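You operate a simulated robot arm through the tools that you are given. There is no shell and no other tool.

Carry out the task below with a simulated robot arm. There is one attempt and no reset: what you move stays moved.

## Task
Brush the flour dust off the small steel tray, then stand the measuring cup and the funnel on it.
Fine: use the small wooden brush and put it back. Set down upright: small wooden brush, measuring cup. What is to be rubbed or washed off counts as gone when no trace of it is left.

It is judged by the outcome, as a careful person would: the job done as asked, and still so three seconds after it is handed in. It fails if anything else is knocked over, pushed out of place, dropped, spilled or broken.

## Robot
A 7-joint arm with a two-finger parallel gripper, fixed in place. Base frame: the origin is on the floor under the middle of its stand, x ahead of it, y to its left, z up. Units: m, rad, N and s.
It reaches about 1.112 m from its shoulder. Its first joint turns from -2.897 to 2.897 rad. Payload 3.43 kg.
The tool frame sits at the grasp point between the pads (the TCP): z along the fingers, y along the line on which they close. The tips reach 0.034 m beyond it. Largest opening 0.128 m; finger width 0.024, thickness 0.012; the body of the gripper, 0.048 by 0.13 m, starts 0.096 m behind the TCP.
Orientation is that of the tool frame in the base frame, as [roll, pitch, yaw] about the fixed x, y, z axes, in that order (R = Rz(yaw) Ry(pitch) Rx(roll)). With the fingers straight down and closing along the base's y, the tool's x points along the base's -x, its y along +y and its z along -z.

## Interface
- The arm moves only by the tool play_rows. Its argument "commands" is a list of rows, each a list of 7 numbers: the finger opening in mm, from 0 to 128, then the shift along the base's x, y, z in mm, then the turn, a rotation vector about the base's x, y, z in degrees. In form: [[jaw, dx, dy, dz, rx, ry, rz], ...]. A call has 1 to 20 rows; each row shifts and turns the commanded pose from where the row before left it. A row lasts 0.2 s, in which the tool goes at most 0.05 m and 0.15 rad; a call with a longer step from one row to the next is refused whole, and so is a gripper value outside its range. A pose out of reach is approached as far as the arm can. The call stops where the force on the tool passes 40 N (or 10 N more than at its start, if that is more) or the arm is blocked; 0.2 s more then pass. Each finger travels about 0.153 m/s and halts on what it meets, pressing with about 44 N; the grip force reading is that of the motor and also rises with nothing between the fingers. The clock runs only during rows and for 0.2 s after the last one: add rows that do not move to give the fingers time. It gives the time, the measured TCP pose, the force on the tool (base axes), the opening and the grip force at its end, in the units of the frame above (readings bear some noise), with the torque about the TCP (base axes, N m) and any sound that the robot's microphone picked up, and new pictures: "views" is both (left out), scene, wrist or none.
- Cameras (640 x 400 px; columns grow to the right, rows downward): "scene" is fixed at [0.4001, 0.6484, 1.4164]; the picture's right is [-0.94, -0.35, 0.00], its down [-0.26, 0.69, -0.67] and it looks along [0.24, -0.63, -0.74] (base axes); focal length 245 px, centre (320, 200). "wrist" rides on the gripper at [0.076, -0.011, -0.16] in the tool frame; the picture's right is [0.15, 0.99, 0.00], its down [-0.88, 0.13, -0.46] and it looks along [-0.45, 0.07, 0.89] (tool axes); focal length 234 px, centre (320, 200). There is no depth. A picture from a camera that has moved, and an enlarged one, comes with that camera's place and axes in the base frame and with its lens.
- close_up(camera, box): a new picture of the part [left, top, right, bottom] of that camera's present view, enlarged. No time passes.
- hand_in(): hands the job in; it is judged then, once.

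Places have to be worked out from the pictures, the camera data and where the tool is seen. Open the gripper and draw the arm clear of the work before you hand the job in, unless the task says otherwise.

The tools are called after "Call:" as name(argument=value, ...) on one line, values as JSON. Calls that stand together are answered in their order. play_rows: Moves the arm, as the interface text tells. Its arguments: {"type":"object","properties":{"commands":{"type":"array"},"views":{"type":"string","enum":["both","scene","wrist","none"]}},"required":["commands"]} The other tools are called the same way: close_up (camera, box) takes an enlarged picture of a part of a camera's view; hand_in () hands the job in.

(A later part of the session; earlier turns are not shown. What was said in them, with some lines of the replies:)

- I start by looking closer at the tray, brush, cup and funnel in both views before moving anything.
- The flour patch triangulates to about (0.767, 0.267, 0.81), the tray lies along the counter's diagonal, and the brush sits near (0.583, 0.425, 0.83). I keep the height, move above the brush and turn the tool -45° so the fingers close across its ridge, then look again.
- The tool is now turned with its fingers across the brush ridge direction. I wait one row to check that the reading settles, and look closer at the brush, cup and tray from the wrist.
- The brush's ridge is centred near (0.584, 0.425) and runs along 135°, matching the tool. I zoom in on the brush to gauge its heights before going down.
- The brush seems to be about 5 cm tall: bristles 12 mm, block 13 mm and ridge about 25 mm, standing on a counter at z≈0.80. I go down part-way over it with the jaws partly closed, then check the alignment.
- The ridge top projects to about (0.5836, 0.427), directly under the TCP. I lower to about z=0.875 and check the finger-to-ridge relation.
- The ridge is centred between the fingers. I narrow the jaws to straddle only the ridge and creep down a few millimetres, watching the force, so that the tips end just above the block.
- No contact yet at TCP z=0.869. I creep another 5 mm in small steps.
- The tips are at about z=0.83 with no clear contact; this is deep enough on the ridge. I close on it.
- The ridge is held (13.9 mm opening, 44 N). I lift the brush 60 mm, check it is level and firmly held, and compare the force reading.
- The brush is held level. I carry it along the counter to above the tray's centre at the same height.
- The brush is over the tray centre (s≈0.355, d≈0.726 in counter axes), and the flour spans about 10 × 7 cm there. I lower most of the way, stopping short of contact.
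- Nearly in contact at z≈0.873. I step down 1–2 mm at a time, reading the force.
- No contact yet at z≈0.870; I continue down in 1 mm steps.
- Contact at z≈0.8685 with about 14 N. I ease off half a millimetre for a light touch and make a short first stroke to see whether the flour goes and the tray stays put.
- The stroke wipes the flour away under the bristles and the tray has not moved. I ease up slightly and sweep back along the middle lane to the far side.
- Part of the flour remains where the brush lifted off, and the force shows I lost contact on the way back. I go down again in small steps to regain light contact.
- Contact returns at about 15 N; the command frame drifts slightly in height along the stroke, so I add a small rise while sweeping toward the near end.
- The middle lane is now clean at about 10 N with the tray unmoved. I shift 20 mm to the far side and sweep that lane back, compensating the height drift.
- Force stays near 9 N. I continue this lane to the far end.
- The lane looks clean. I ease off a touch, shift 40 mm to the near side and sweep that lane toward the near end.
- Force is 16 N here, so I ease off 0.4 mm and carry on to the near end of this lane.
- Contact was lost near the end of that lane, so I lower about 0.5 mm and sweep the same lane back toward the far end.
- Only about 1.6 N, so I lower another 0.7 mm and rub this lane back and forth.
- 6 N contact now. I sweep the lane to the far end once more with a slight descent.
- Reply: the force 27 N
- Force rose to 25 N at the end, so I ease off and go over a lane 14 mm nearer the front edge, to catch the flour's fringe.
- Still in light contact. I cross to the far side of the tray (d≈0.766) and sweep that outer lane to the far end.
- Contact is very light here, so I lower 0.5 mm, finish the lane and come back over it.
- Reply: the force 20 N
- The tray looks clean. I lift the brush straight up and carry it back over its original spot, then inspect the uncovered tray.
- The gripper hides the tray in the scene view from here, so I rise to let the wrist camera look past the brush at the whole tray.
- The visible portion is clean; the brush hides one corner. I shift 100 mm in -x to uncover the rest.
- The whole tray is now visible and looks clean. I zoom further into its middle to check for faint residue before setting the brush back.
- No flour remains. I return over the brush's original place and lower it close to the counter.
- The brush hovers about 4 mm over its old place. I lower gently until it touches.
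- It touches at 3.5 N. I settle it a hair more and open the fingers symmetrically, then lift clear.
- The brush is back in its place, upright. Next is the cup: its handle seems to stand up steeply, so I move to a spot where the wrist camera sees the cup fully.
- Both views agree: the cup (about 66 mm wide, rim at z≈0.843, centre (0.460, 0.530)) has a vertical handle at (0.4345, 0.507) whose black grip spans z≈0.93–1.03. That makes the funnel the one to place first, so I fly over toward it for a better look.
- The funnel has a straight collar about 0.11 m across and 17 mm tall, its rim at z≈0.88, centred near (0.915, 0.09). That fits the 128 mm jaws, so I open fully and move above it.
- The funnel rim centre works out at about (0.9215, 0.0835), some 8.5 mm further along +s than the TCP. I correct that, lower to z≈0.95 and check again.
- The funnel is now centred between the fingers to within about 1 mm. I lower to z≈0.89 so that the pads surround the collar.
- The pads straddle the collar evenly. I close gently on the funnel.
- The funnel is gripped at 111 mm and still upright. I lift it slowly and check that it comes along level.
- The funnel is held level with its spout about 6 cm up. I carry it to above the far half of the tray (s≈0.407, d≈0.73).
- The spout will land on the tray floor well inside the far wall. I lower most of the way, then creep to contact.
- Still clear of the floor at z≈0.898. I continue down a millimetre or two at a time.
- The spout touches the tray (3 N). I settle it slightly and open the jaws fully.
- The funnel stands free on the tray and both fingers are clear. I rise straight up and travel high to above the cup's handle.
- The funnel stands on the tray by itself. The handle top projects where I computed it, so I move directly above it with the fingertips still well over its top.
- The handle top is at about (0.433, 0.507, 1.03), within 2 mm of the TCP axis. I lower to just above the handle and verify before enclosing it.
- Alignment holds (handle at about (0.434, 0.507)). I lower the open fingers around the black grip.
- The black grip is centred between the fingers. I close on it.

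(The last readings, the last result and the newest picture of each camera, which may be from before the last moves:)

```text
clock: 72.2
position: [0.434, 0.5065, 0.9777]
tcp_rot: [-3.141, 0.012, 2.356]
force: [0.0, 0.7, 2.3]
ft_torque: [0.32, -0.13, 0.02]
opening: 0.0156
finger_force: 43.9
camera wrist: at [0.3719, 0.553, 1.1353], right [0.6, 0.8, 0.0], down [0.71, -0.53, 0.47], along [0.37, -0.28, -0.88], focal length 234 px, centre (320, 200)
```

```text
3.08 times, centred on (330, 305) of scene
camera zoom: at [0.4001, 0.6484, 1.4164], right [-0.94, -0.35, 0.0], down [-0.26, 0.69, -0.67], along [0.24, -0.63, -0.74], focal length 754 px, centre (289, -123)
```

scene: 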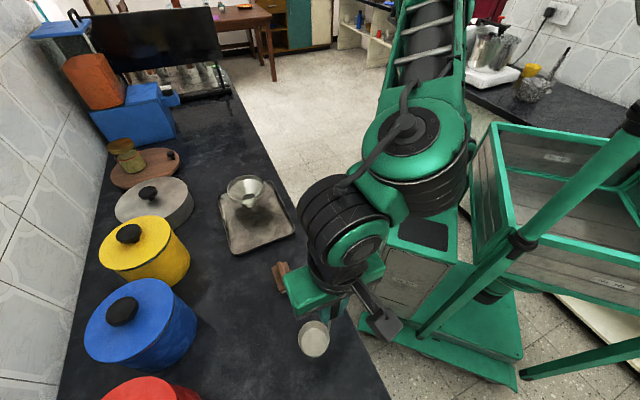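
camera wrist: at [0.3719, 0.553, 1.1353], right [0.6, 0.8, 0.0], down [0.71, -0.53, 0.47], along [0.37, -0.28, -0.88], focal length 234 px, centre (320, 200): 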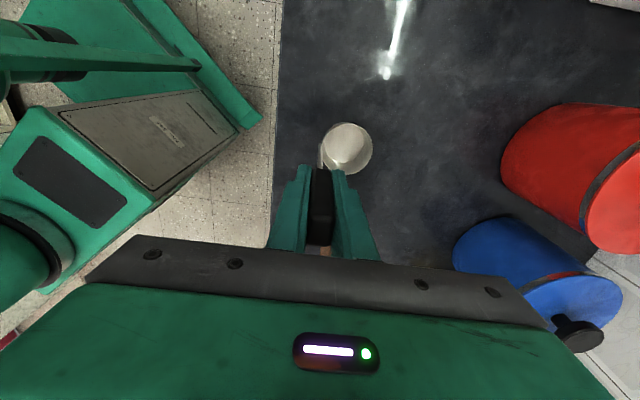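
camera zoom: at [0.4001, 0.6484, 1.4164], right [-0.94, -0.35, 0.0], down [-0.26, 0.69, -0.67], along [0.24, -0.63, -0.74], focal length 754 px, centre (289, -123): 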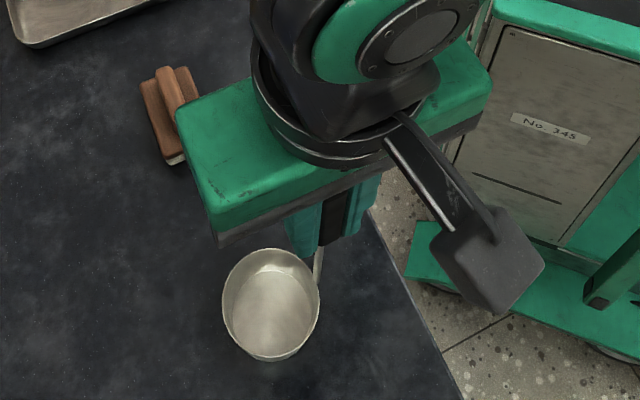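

Gripped at 15.6 mm. I lift the cup a little, slowly, and check its attitude.

Call:
play_rows(commands=[[4, 0, 0, 5, 0, 0, 0], [4, 0, 0, 10, 0, 0, 0], [4, 0, 0, 20, 0, 0, 0], [4, 0, 0, 0, 0, 0, 0]], views="both")

Call:
close_up(camera="wrist", box=[240, 100, 400, 250])

Call:
close_up(camera="scene", box=[270, 240, 390, 370])

```text
clock: 73.2
position: [0.4346, 0.5065, 1.0124]
tcp_rot: [3.14, 0.011, 2.355]
force: [-0.5, 0.6, -1.2]
ft_torque: [0.0, 0.06, -0.02]
opening: 0.0154
finger_force: 44.4
camera wrist: at [0.3715, 0.5533, 1.1697], right [0.6, 0.8, 0.0], down [0.71, -0.53, 0.47], along [0.37, -0.28, -0.88], focal length 234 px, centre (320, 200)
```

scene: 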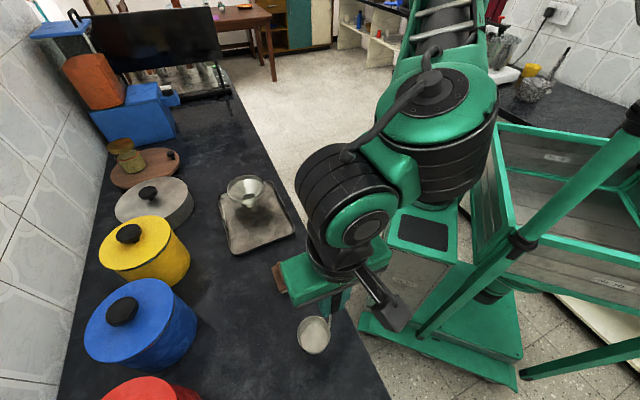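
wrist: 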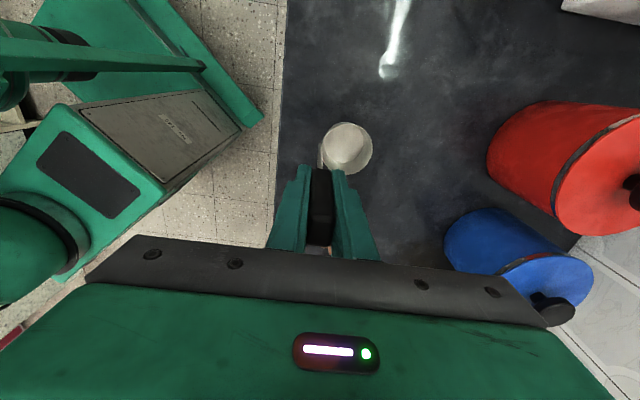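

```text
2.67 times, centred on (320, 175) of wrist
camera zoom: at [0.3715, 0.5533, 1.1697], right [0.6, 0.8, 0.0], down [0.71, -0.53, 0.47], along [0.37, -0.28, -0.88], focal length 624 px, centre (320, 267)
```

zoom: 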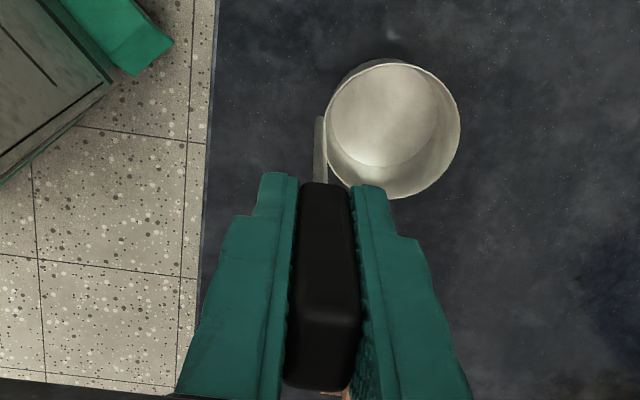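

```text
3.08 times, centred on (330, 305) of scene
camera zoom: at [0.4001, 0.6484, 1.4164], right [-0.94, -0.35, 0.0], down [-0.26, 0.69, -0.67], along [0.24, -0.63, -0.74], focal length 754 px, centre (289, -123)
```

zoom: 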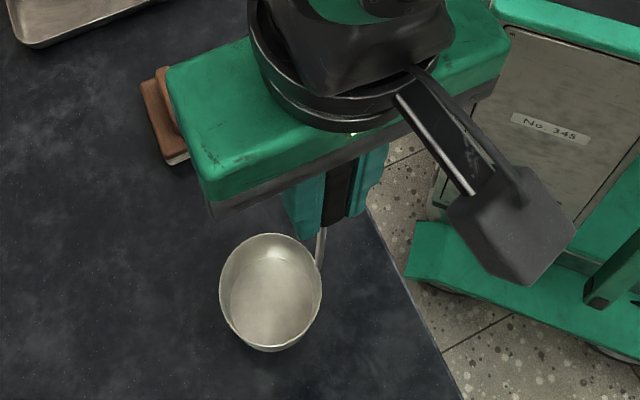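

The cup is held upright and light. I raise it above the brush's height and carry it along to over the near half of the tray (cup centre at s≈0.295, d≈0.735).

Call:
play_rows(commands=[[4, 0, 0, 30, 0, 0, 0], [4, 0, 0, 35, 0, 0, 0], [4, 33.5, -27.3, 0, 0, 0, 0], [4, 33.5, -27.3, 0, 0, 0, 0], [4, 33.5, -27.3, 0, 0, 0, 0], [4, 33.5, -27.3, 0, 0, 0, 0], [4, 33.5, -27.3, 0, 0, 0, 0], [4, 33.5, -27.3, 0, 0, 0, 0], [4, 33.5, -27.3, 0, 0, 0, 0], [4, 33.8, -27, 0, 0, 0, 0], [4, 0, 0, 0, 0, 0, 0]], views="both")

Call:
close_up(camera="scene", box=[195, 130, 325, 270])

Call:
close_up(camera="wrist", box=[220, 40, 420, 260])

```text
clock: 75.6
position: [0.702, 0.2883, 1.0781]
tcp_rot: [3.142, 0.012, 2.357]
force: [0.5, -0.6, -1.2]
ft_torque: [0.0, 0.03, 0.01]
opening: 0.0155
finger_force: 44.4
camera wrist: at [0.6402, 0.3353, 1.2358], right [0.6, 0.8, 0.0], down [0.71, -0.53, 0.47], along [0.37, -0.28, -0.88], focal length 234 px, centre (320, 200)
```

scene: 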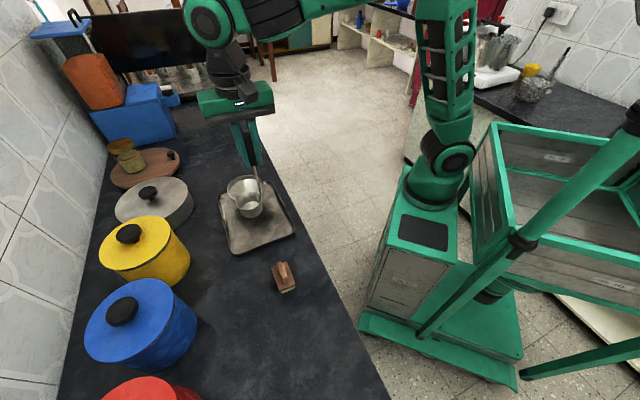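
wrist: 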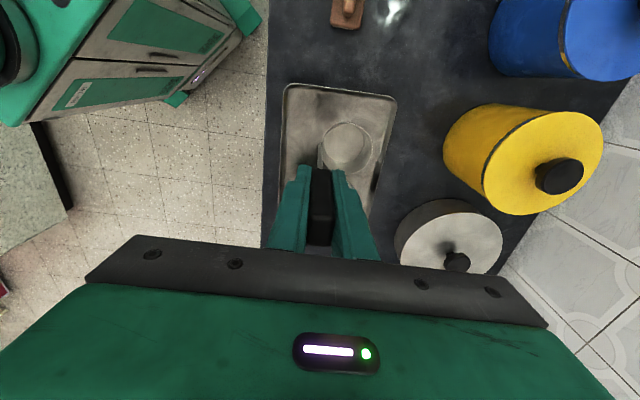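

```text
2.86 times, centred on (260, 200) of scene
camera zoom: at [0.4001, 0.6484, 1.4164], right [-0.94, -0.35, 0.0], down [-0.26, 0.69, -0.67], along [0.24, -0.63, -0.74], focal length 700 px, centre (491, 200)
```

zoom: 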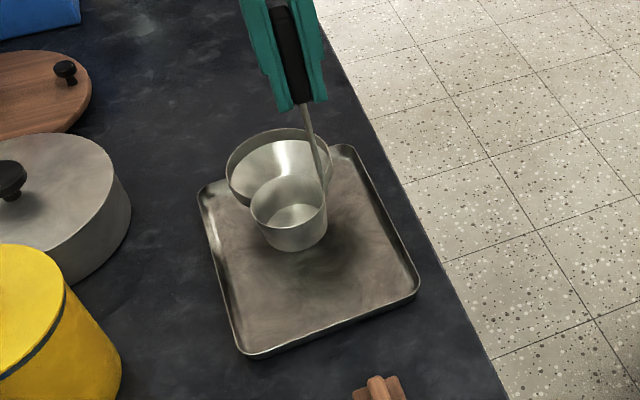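

```text
1.82 times, centred on (320, 150) of wrist
camera zoom: at [0.6402, 0.3353, 1.2358], right [0.6, 0.8, 0.0], down [0.71, -0.53, 0.47], along [0.37, -0.28, -0.88], focal length 426 px, centre (320, 291)
```

zoom: 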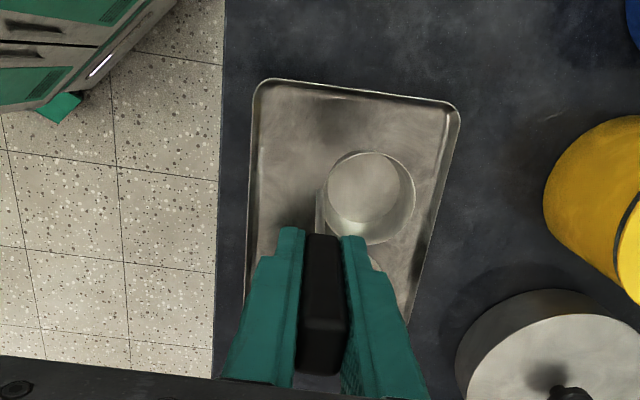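

The cup will land between the near wall and the funnel with over 2 cm to spare. I lower it most of the way.

Call:
play_rows(commands=[[4, 0, 0, -30, 0, 0, 0], [4, 0, 0, -30, 0, 0, 0], [4, 0, 0, -20, 0, 0, 0], [4, 0, 0, -8, 0, 0, 0], [4, 0, 0, 0, 0, 0, 0]], views="both")

Call:
close_up(camera="scene", box=[195, 150, 325, 270])

Call:
close_up(camera="wrist", box=[220, 40, 420, 260])

```text
clock: 76.8
position: [0.7029, 0.2881, 0.9899]
tcp_rot: [-3.141, 0.013, 2.355]
force: [-0.2, 0.0, -1.4]
ft_torque: [0.01, 0.02, 0.01]
opening: 0.0154
finger_force: 43.7
camera wrist: at [0.6401, 0.3362, 1.1474], right [0.6, 0.8, 0.0], down [0.71, -0.53, 0.47], along [0.37, -0.28, -0.88], focal length 234 px, centre (320, 200)
```

scene: 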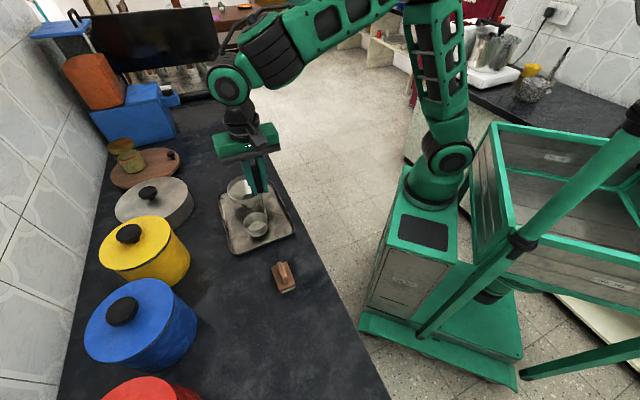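
wrist: 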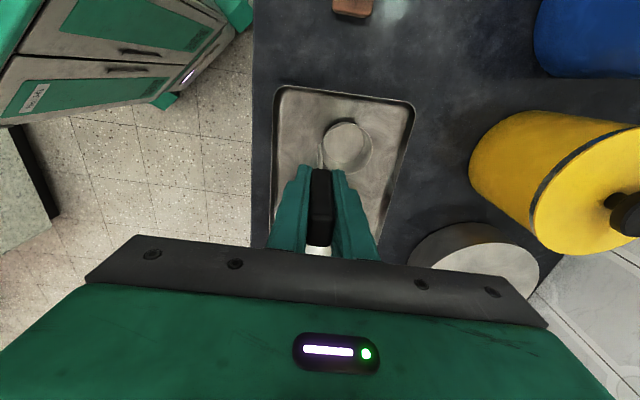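

```text
3.33 times, centred on (260, 210) of scene
camera zoom: at [0.4001, 0.6484, 1.4164], right [-0.94, -0.35, 0.0], down [-0.26, 0.69, -0.67], along [0.24, -0.63, -0.74], focal length 817 px, centre (520, 167)
```

zoom: 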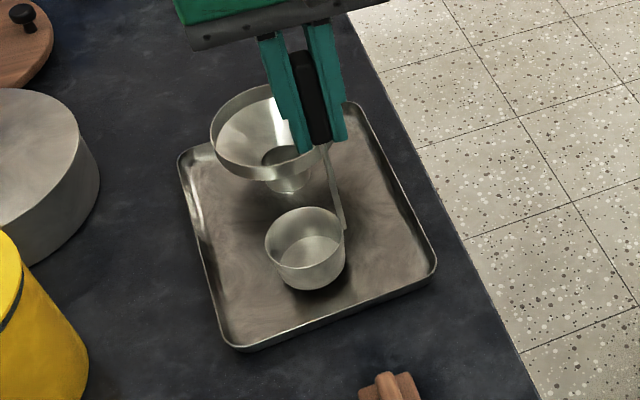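

```text
1.82 times, centred on (320, 150) of wrist
camera zoom: at [0.6401, 0.3362, 1.1474], right [0.6, 0.8, 0.0], down [0.71, -0.53, 0.47], along [0.37, -0.28, -0.88], focal length 426 px, centre (320, 291)
```

zoom: 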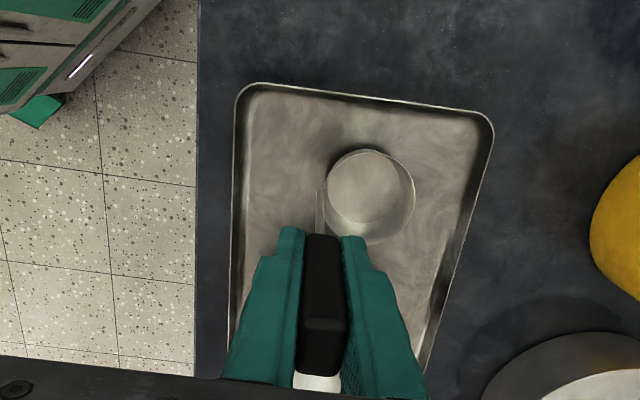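

About 8 mm above the tray floor. I creep down to contact.

Call:
play_rows(commands=[[4, 0, 0, -3, 0, 0, 0], [4, 0, 0, -2, 0, 0, 0], [4, 0, 0, 0, 0, 0, 0]], views="none")

Call:
play_rows(commands=[[4, 0, 0, -1, 0, 0, 0], [4, 0, 0, -1, 0, 0, 0], [4, 0, 0, 0, 0, 0, 0]], views="none")

```text
clock: 77.6
position: [0.7023, 0.2904, 0.985]
tcp_rot: [-3.141, 0.012, 2.357]
force: [0.0, 1.2, -0.8]
ft_torque: [-0.02, 0.01, 0.02]
opening: 0.0155
finger_force: 43.9
```

```text
clock: 78.4
position: [0.7015, 0.2896, 0.9833]
tcp_rot: [3.14, 0.012, 2.355]
force: [-0.7, -0.2, -0.5]
ft_torque: [0.01, 0.02, 0.03]
opening: 0.0157
finger_force: 44.2
```

Call:
play_rows(commands=[[4, 0, 0, -1, 0, 0, 0], [4, 0, 0, 0, 0, 0, 0]], views="none")

```text
clock: 79.0
position: [0.7017, 0.2893, 0.9816]
tcp_rot: [3.141, 0.014, 2.357]
force: [-0.4, -0.5, 1.5]
ft_torque: [-0.02, -0.05, 0.0]
opening: 0.0157
finger_force: 44.2
```

Call:
play_rows(commands=[[4, 0, 0, -0.6, 0, 0, 0], [4, 0, 0, 0, 0, 0, 0]], views="both")

Call:
close_up(camera="scene", box=[195, 150, 325, 270])

```text
clock: 79.6
position: [0.7021, 0.2892, 0.9821]
tcp_rot: [3.14, 0.012, 2.357]
force: [-1.3, -1.2, 10.9]
ft_torque: [0.3, 0.14, 0.03]
opening: 0.0158
finger_force: 44.3
camera wrist: at [0.6397, 0.3357, 1.1392], right [0.6, 0.8, 0.0], down [0.71, -0.53, 0.47], along [0.37, -0.28, -0.88], focal length 234 px, centre (320, 200)
```

scene: 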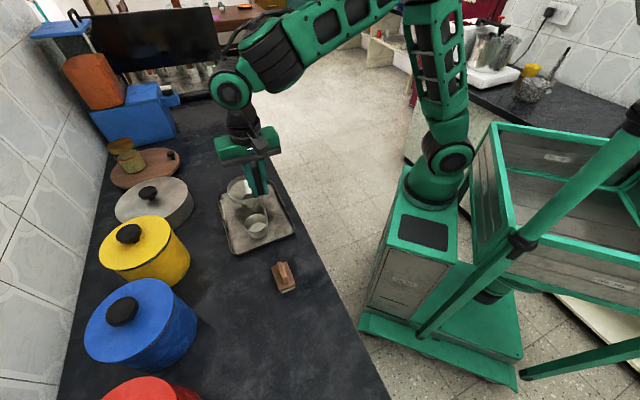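
wrist: 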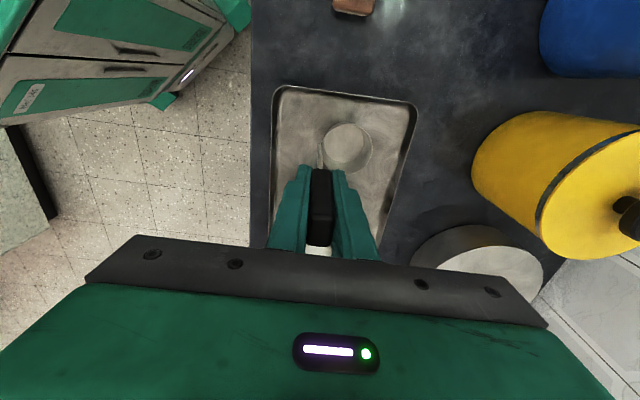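

```text
3.33 times, centred on (260, 210) of scene
camera zoom: at [0.4001, 0.6484, 1.4164], right [-0.94, -0.35, 0.0], down [-0.26, 0.69, -0.67], along [0.24, -0.63, -0.74], focal length 817 px, centre (520, 167)
```

zoom: 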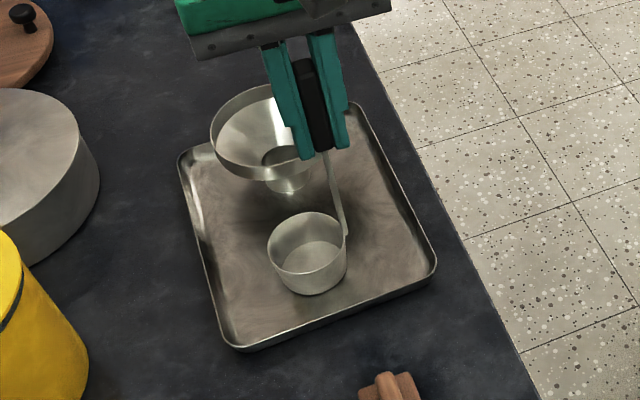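

Contact at about 11 N, so the cup is seated. I ease up slightly and open the fingers in small steps.

Call:
play_rows(commands=[[4, 0, 0, 0.4, 0, 0, 0], [4, 0, 0, 0, 0, 0, 0], [18, 0, 0, 0, 0, 0, 0], [24, 0, 0, 0, 0, 0, 0], [34, 0, 0, 0, 0, 0, 0], [46, 0, 0, 0, 0, 0, 0], [60, 0, 0, 0, 0, 0, 0], [60, 0, 0, 0, 0, 0, 0]], views="both")

Call:
close_up(camera="scene", box=[195, 150, 325, 270])

Call:
close_up(camera="wrist", box=[220, 40, 420, 260])

```text
clock: 81.4
position: [0.702, 0.2902, 0.9815]
tcp_rot: [3.14, 0.011, 2.357]
force: [-0.4, -0.7, -1.2]
ft_torque: [-0.03, 0.01, 0.03]
opening: 0.06
finger_force: 0.1
camera wrist: at [0.6402, 0.3358, 1.1389], right [0.6, 0.8, 0.0], down [0.71, -0.53, 0.47], along [0.37, -0.28, -0.88], focal length 234 px, centre (320, 200)
```

scene: 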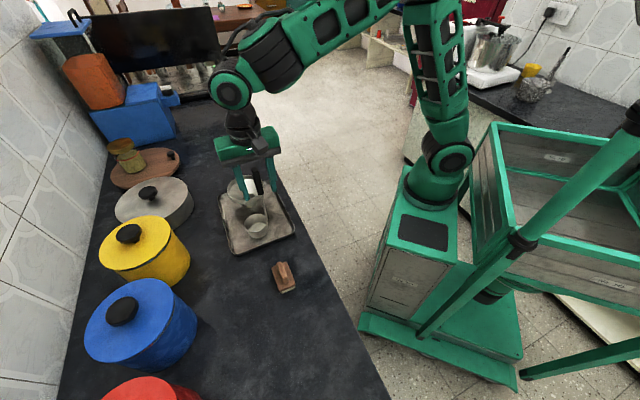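
wrist: 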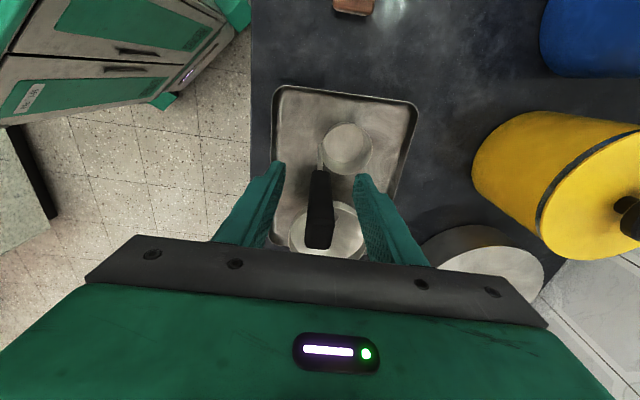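

```text
3.33 times, centred on (260, 210) of scene
camera zoom: at [0.4001, 0.6484, 1.4164], right [-0.94, -0.35, 0.0], down [-0.26, 0.69, -0.67], along [0.24, -0.63, -0.74], focal length 817 px, centre (520, 167)
```

zoom: 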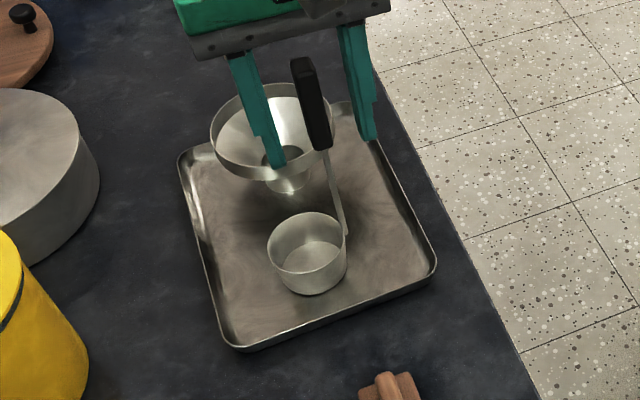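

```text
1.82 times, centred on (320, 150) of wrist
camera zoom: at [0.6402, 0.3358, 1.1389], right [0.6, 0.8, 0.0], down [0.71, -0.53, 0.47], along [0.37, -0.28, -0.88], focal length 426 px, centre (320, 291)
```

zoom: 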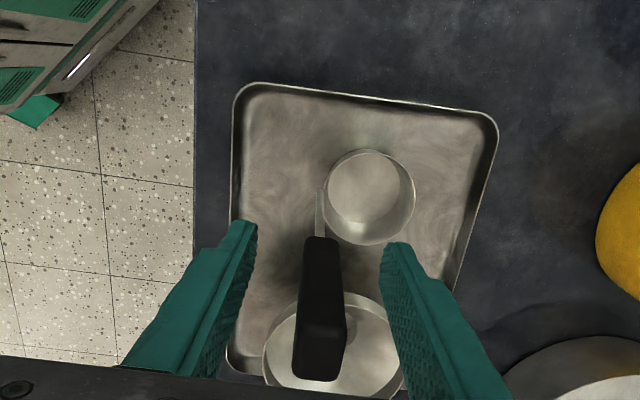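

The cup stands on its own with the fingers clear of the handle. I rise straight up above the handle, then draw the arm away from the work.

Call:
play_rows(commands=[[60, 0, 0, 15, 0, 0, 0], [60, 0, 0, 30, 0, 0, 0], [60, 0, 0, 40, 0, 0, 0], [60, 0, 0, 45, 0, 0, 0], [60, 0, 0, 45, 0, 0, 0], [80, 0, 0, 30, 0, 0, 0], [100, -40, -20, 0, 0, 0, 0], [128, -40, -20, 0, 0, 0, 0], [128, -40, -20, 0, 0, 0, 0], [128, -40, -20, 0, 0, 0, 0], [128, -40, -20, 0, 0, 0, 0], [128, 0, 0, 0, 0, 0, 0]], views="both")

Call:
close_up(camera="scene", box=[195, 150, 325, 310])

Call:
close_up(camera="scene", box=[210, 160, 300, 260])

```text
clock: 84.2
position: [0.4552, 0.2414, 1.1829]
tcp_rot: [-3.136, 0.012, 2.575]
force: [1.4, -0.7, -0.7]
ft_torque: [0.08, 0.21, 0.01]
opening: 0.1281
finger_force: 0.1
out of reach, approached as far as the arm can: row 9
stopped in row 12: the arm was blocked; the commanded pose is now the measured one
camera wrist: at [0.3842, 0.2738, 1.3404], right [0.41, 0.91, -0.01], down [0.81, -0.36, 0.47], along [0.42, -0.2, -0.88], focal length 234 px, centre (320, 200)
```

scene: 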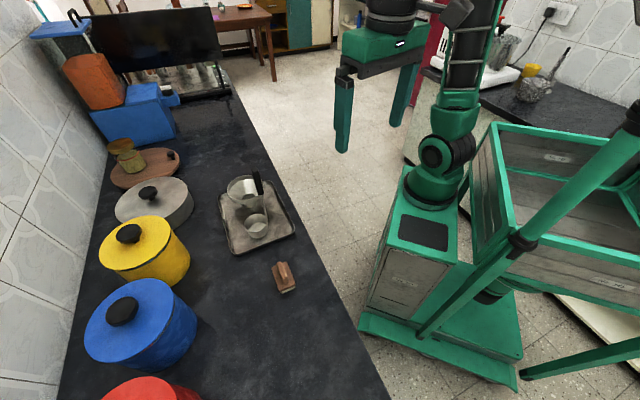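
wrist: 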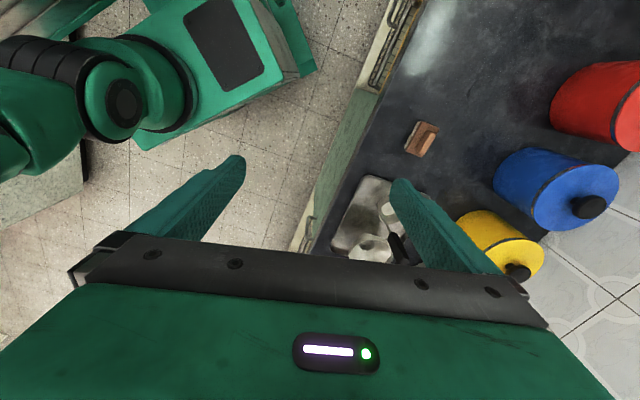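

```text
2.50 times, centred on (260, 230) of scene
camera zoom: at [0.4001, 0.6484, 1.4164], right [-0.94, -0.35, 0.0], down [-0.26, 0.69, -0.67], along [0.24, -0.63, -0.74], focal length 613 px, centre (470, 125)
```

zoom: 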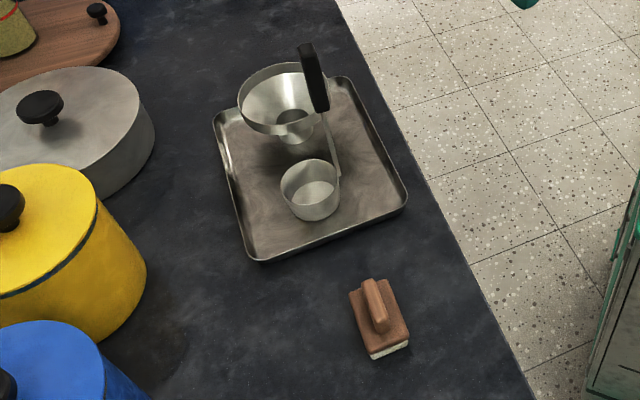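

```text
4.00 times, centred on (255, 210) of scene
camera zoom: at [0.4001, 0.6484, 1.4164], right [-0.94, -0.35, 0.0], down [-0.26, 0.69, -0.67], along [0.24, -0.63, -0.74], focal length 980 px, centre (580, 160)
```

zoom: 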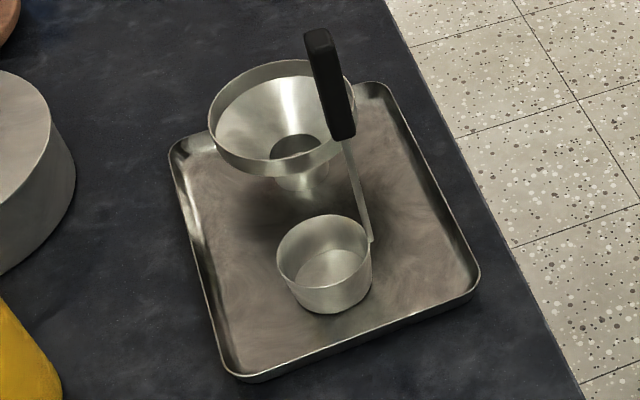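

Everything is in place: clean tray, funnel and cup standing on it, brush back; the arm is beside the counter, having only met a joint limit on its retreat. I let a second pass to confirm that it is all stable.

Call:
play_rows(commands=[[128, 0, 0, 0, 0, 0, 0], [128, 0, 0, 0, 0, 0, 0], [128, 0, 0, 0, 0, 0, 0], [128, 0, 0, 0, 0, 0, 0], [128, 0, 0, 0, 0, 0, 0]], views="both")

Call:
close_up(camera="scene", box=[210, 160, 310, 300])

Call:
close_up(camera="wrist", box=[320, 110, 460, 270])

```text
clock: 85.4
position: [0.454, 0.2413, 1.1832]
tcp_rot: [-3.136, 0.012, 2.575]
force: [-0.3, 0.2, -0.2]
ft_torque: [0.01, 0.03, -0.01]
opening: 0.1278
finger_force: 0.0
camera wrist: at [0.3828, 0.2745, 1.3404], right [0.41, 0.91, -0.01], down [0.81, -0.36, 0.47], along [0.42, -0.2, -0.88], focal length 234 px, centre (320, 200)
```

scene: 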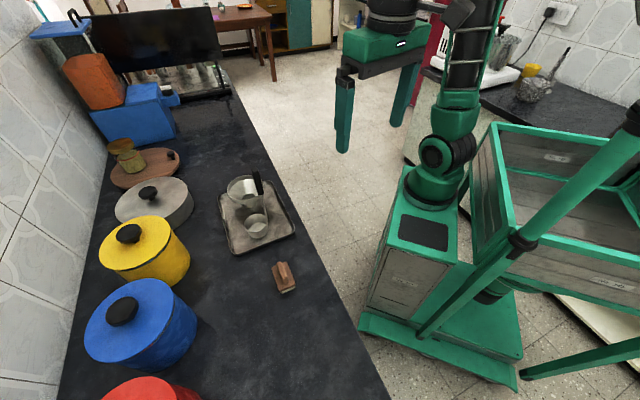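
wrist: 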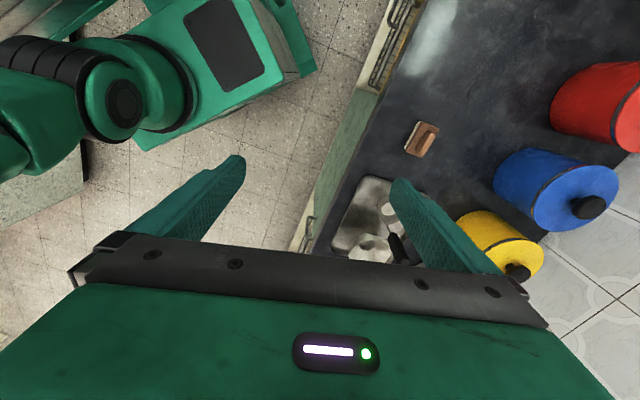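

```text
2.86 times, centred on (260, 230) of scene
camera zoom: at [0.4001, 0.6484, 1.4164], right [-0.94, -0.35, 0.0], down [-0.26, 0.69, -0.67], along [0.24, -0.63, -0.74], focal length 700 px, centre (491, 114)
```

zoom: 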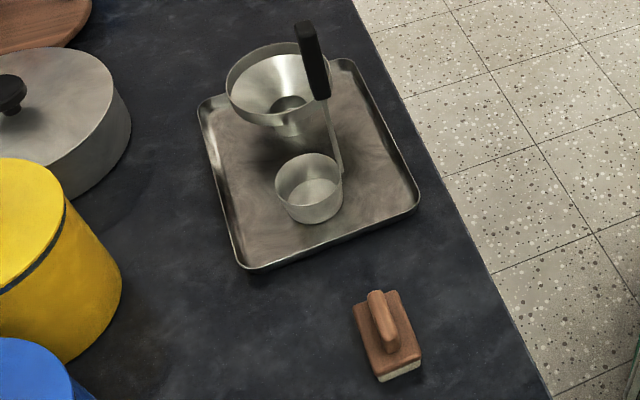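

```text
2.50 times, centred on (390, 190) of wrist
camera zoom: at [0.3828, 0.2745, 1.3404], right [0.41, 0.91, -0.01], down [0.81, -0.36, 0.47], along [0.42, -0.2, -0.88], focal length 585 px, centre (145, 225)
```

zoom: 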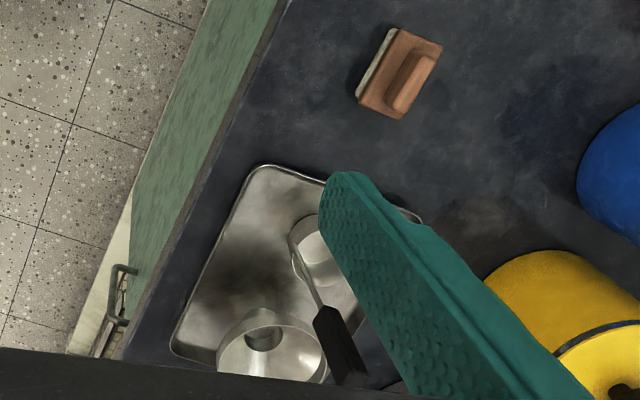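

The tray is clean and unmoved, the funnel and cup stand steady on it, and the brush is upright in its original spot. The gripper is open and clear, so I hand the job in.

Call:
hand_in()

```text
The job is handed in.
```

The tray is brushed clean, and the measuring cup and funnel are standing on it. I've handed the job in; no verdict has come back yet.

- **Flour:** I brushed the tray in overlapping lanes and found no trace left when I zoomed in afterwards. The tray did not move.
- **Brush:** it is back in its original spot, upright with the bristles down.
- **Funnel and cup:** the funnel stands on its spout at the far end of the tray. The cup stands upright at the near end, about 2 cm from it. Both stayed steady in the last check before hand-in.
- **Arm:** it met a joint limit while backing away. It was clear of everything at that point and touched nothing. The gripper is open and away from the counter.
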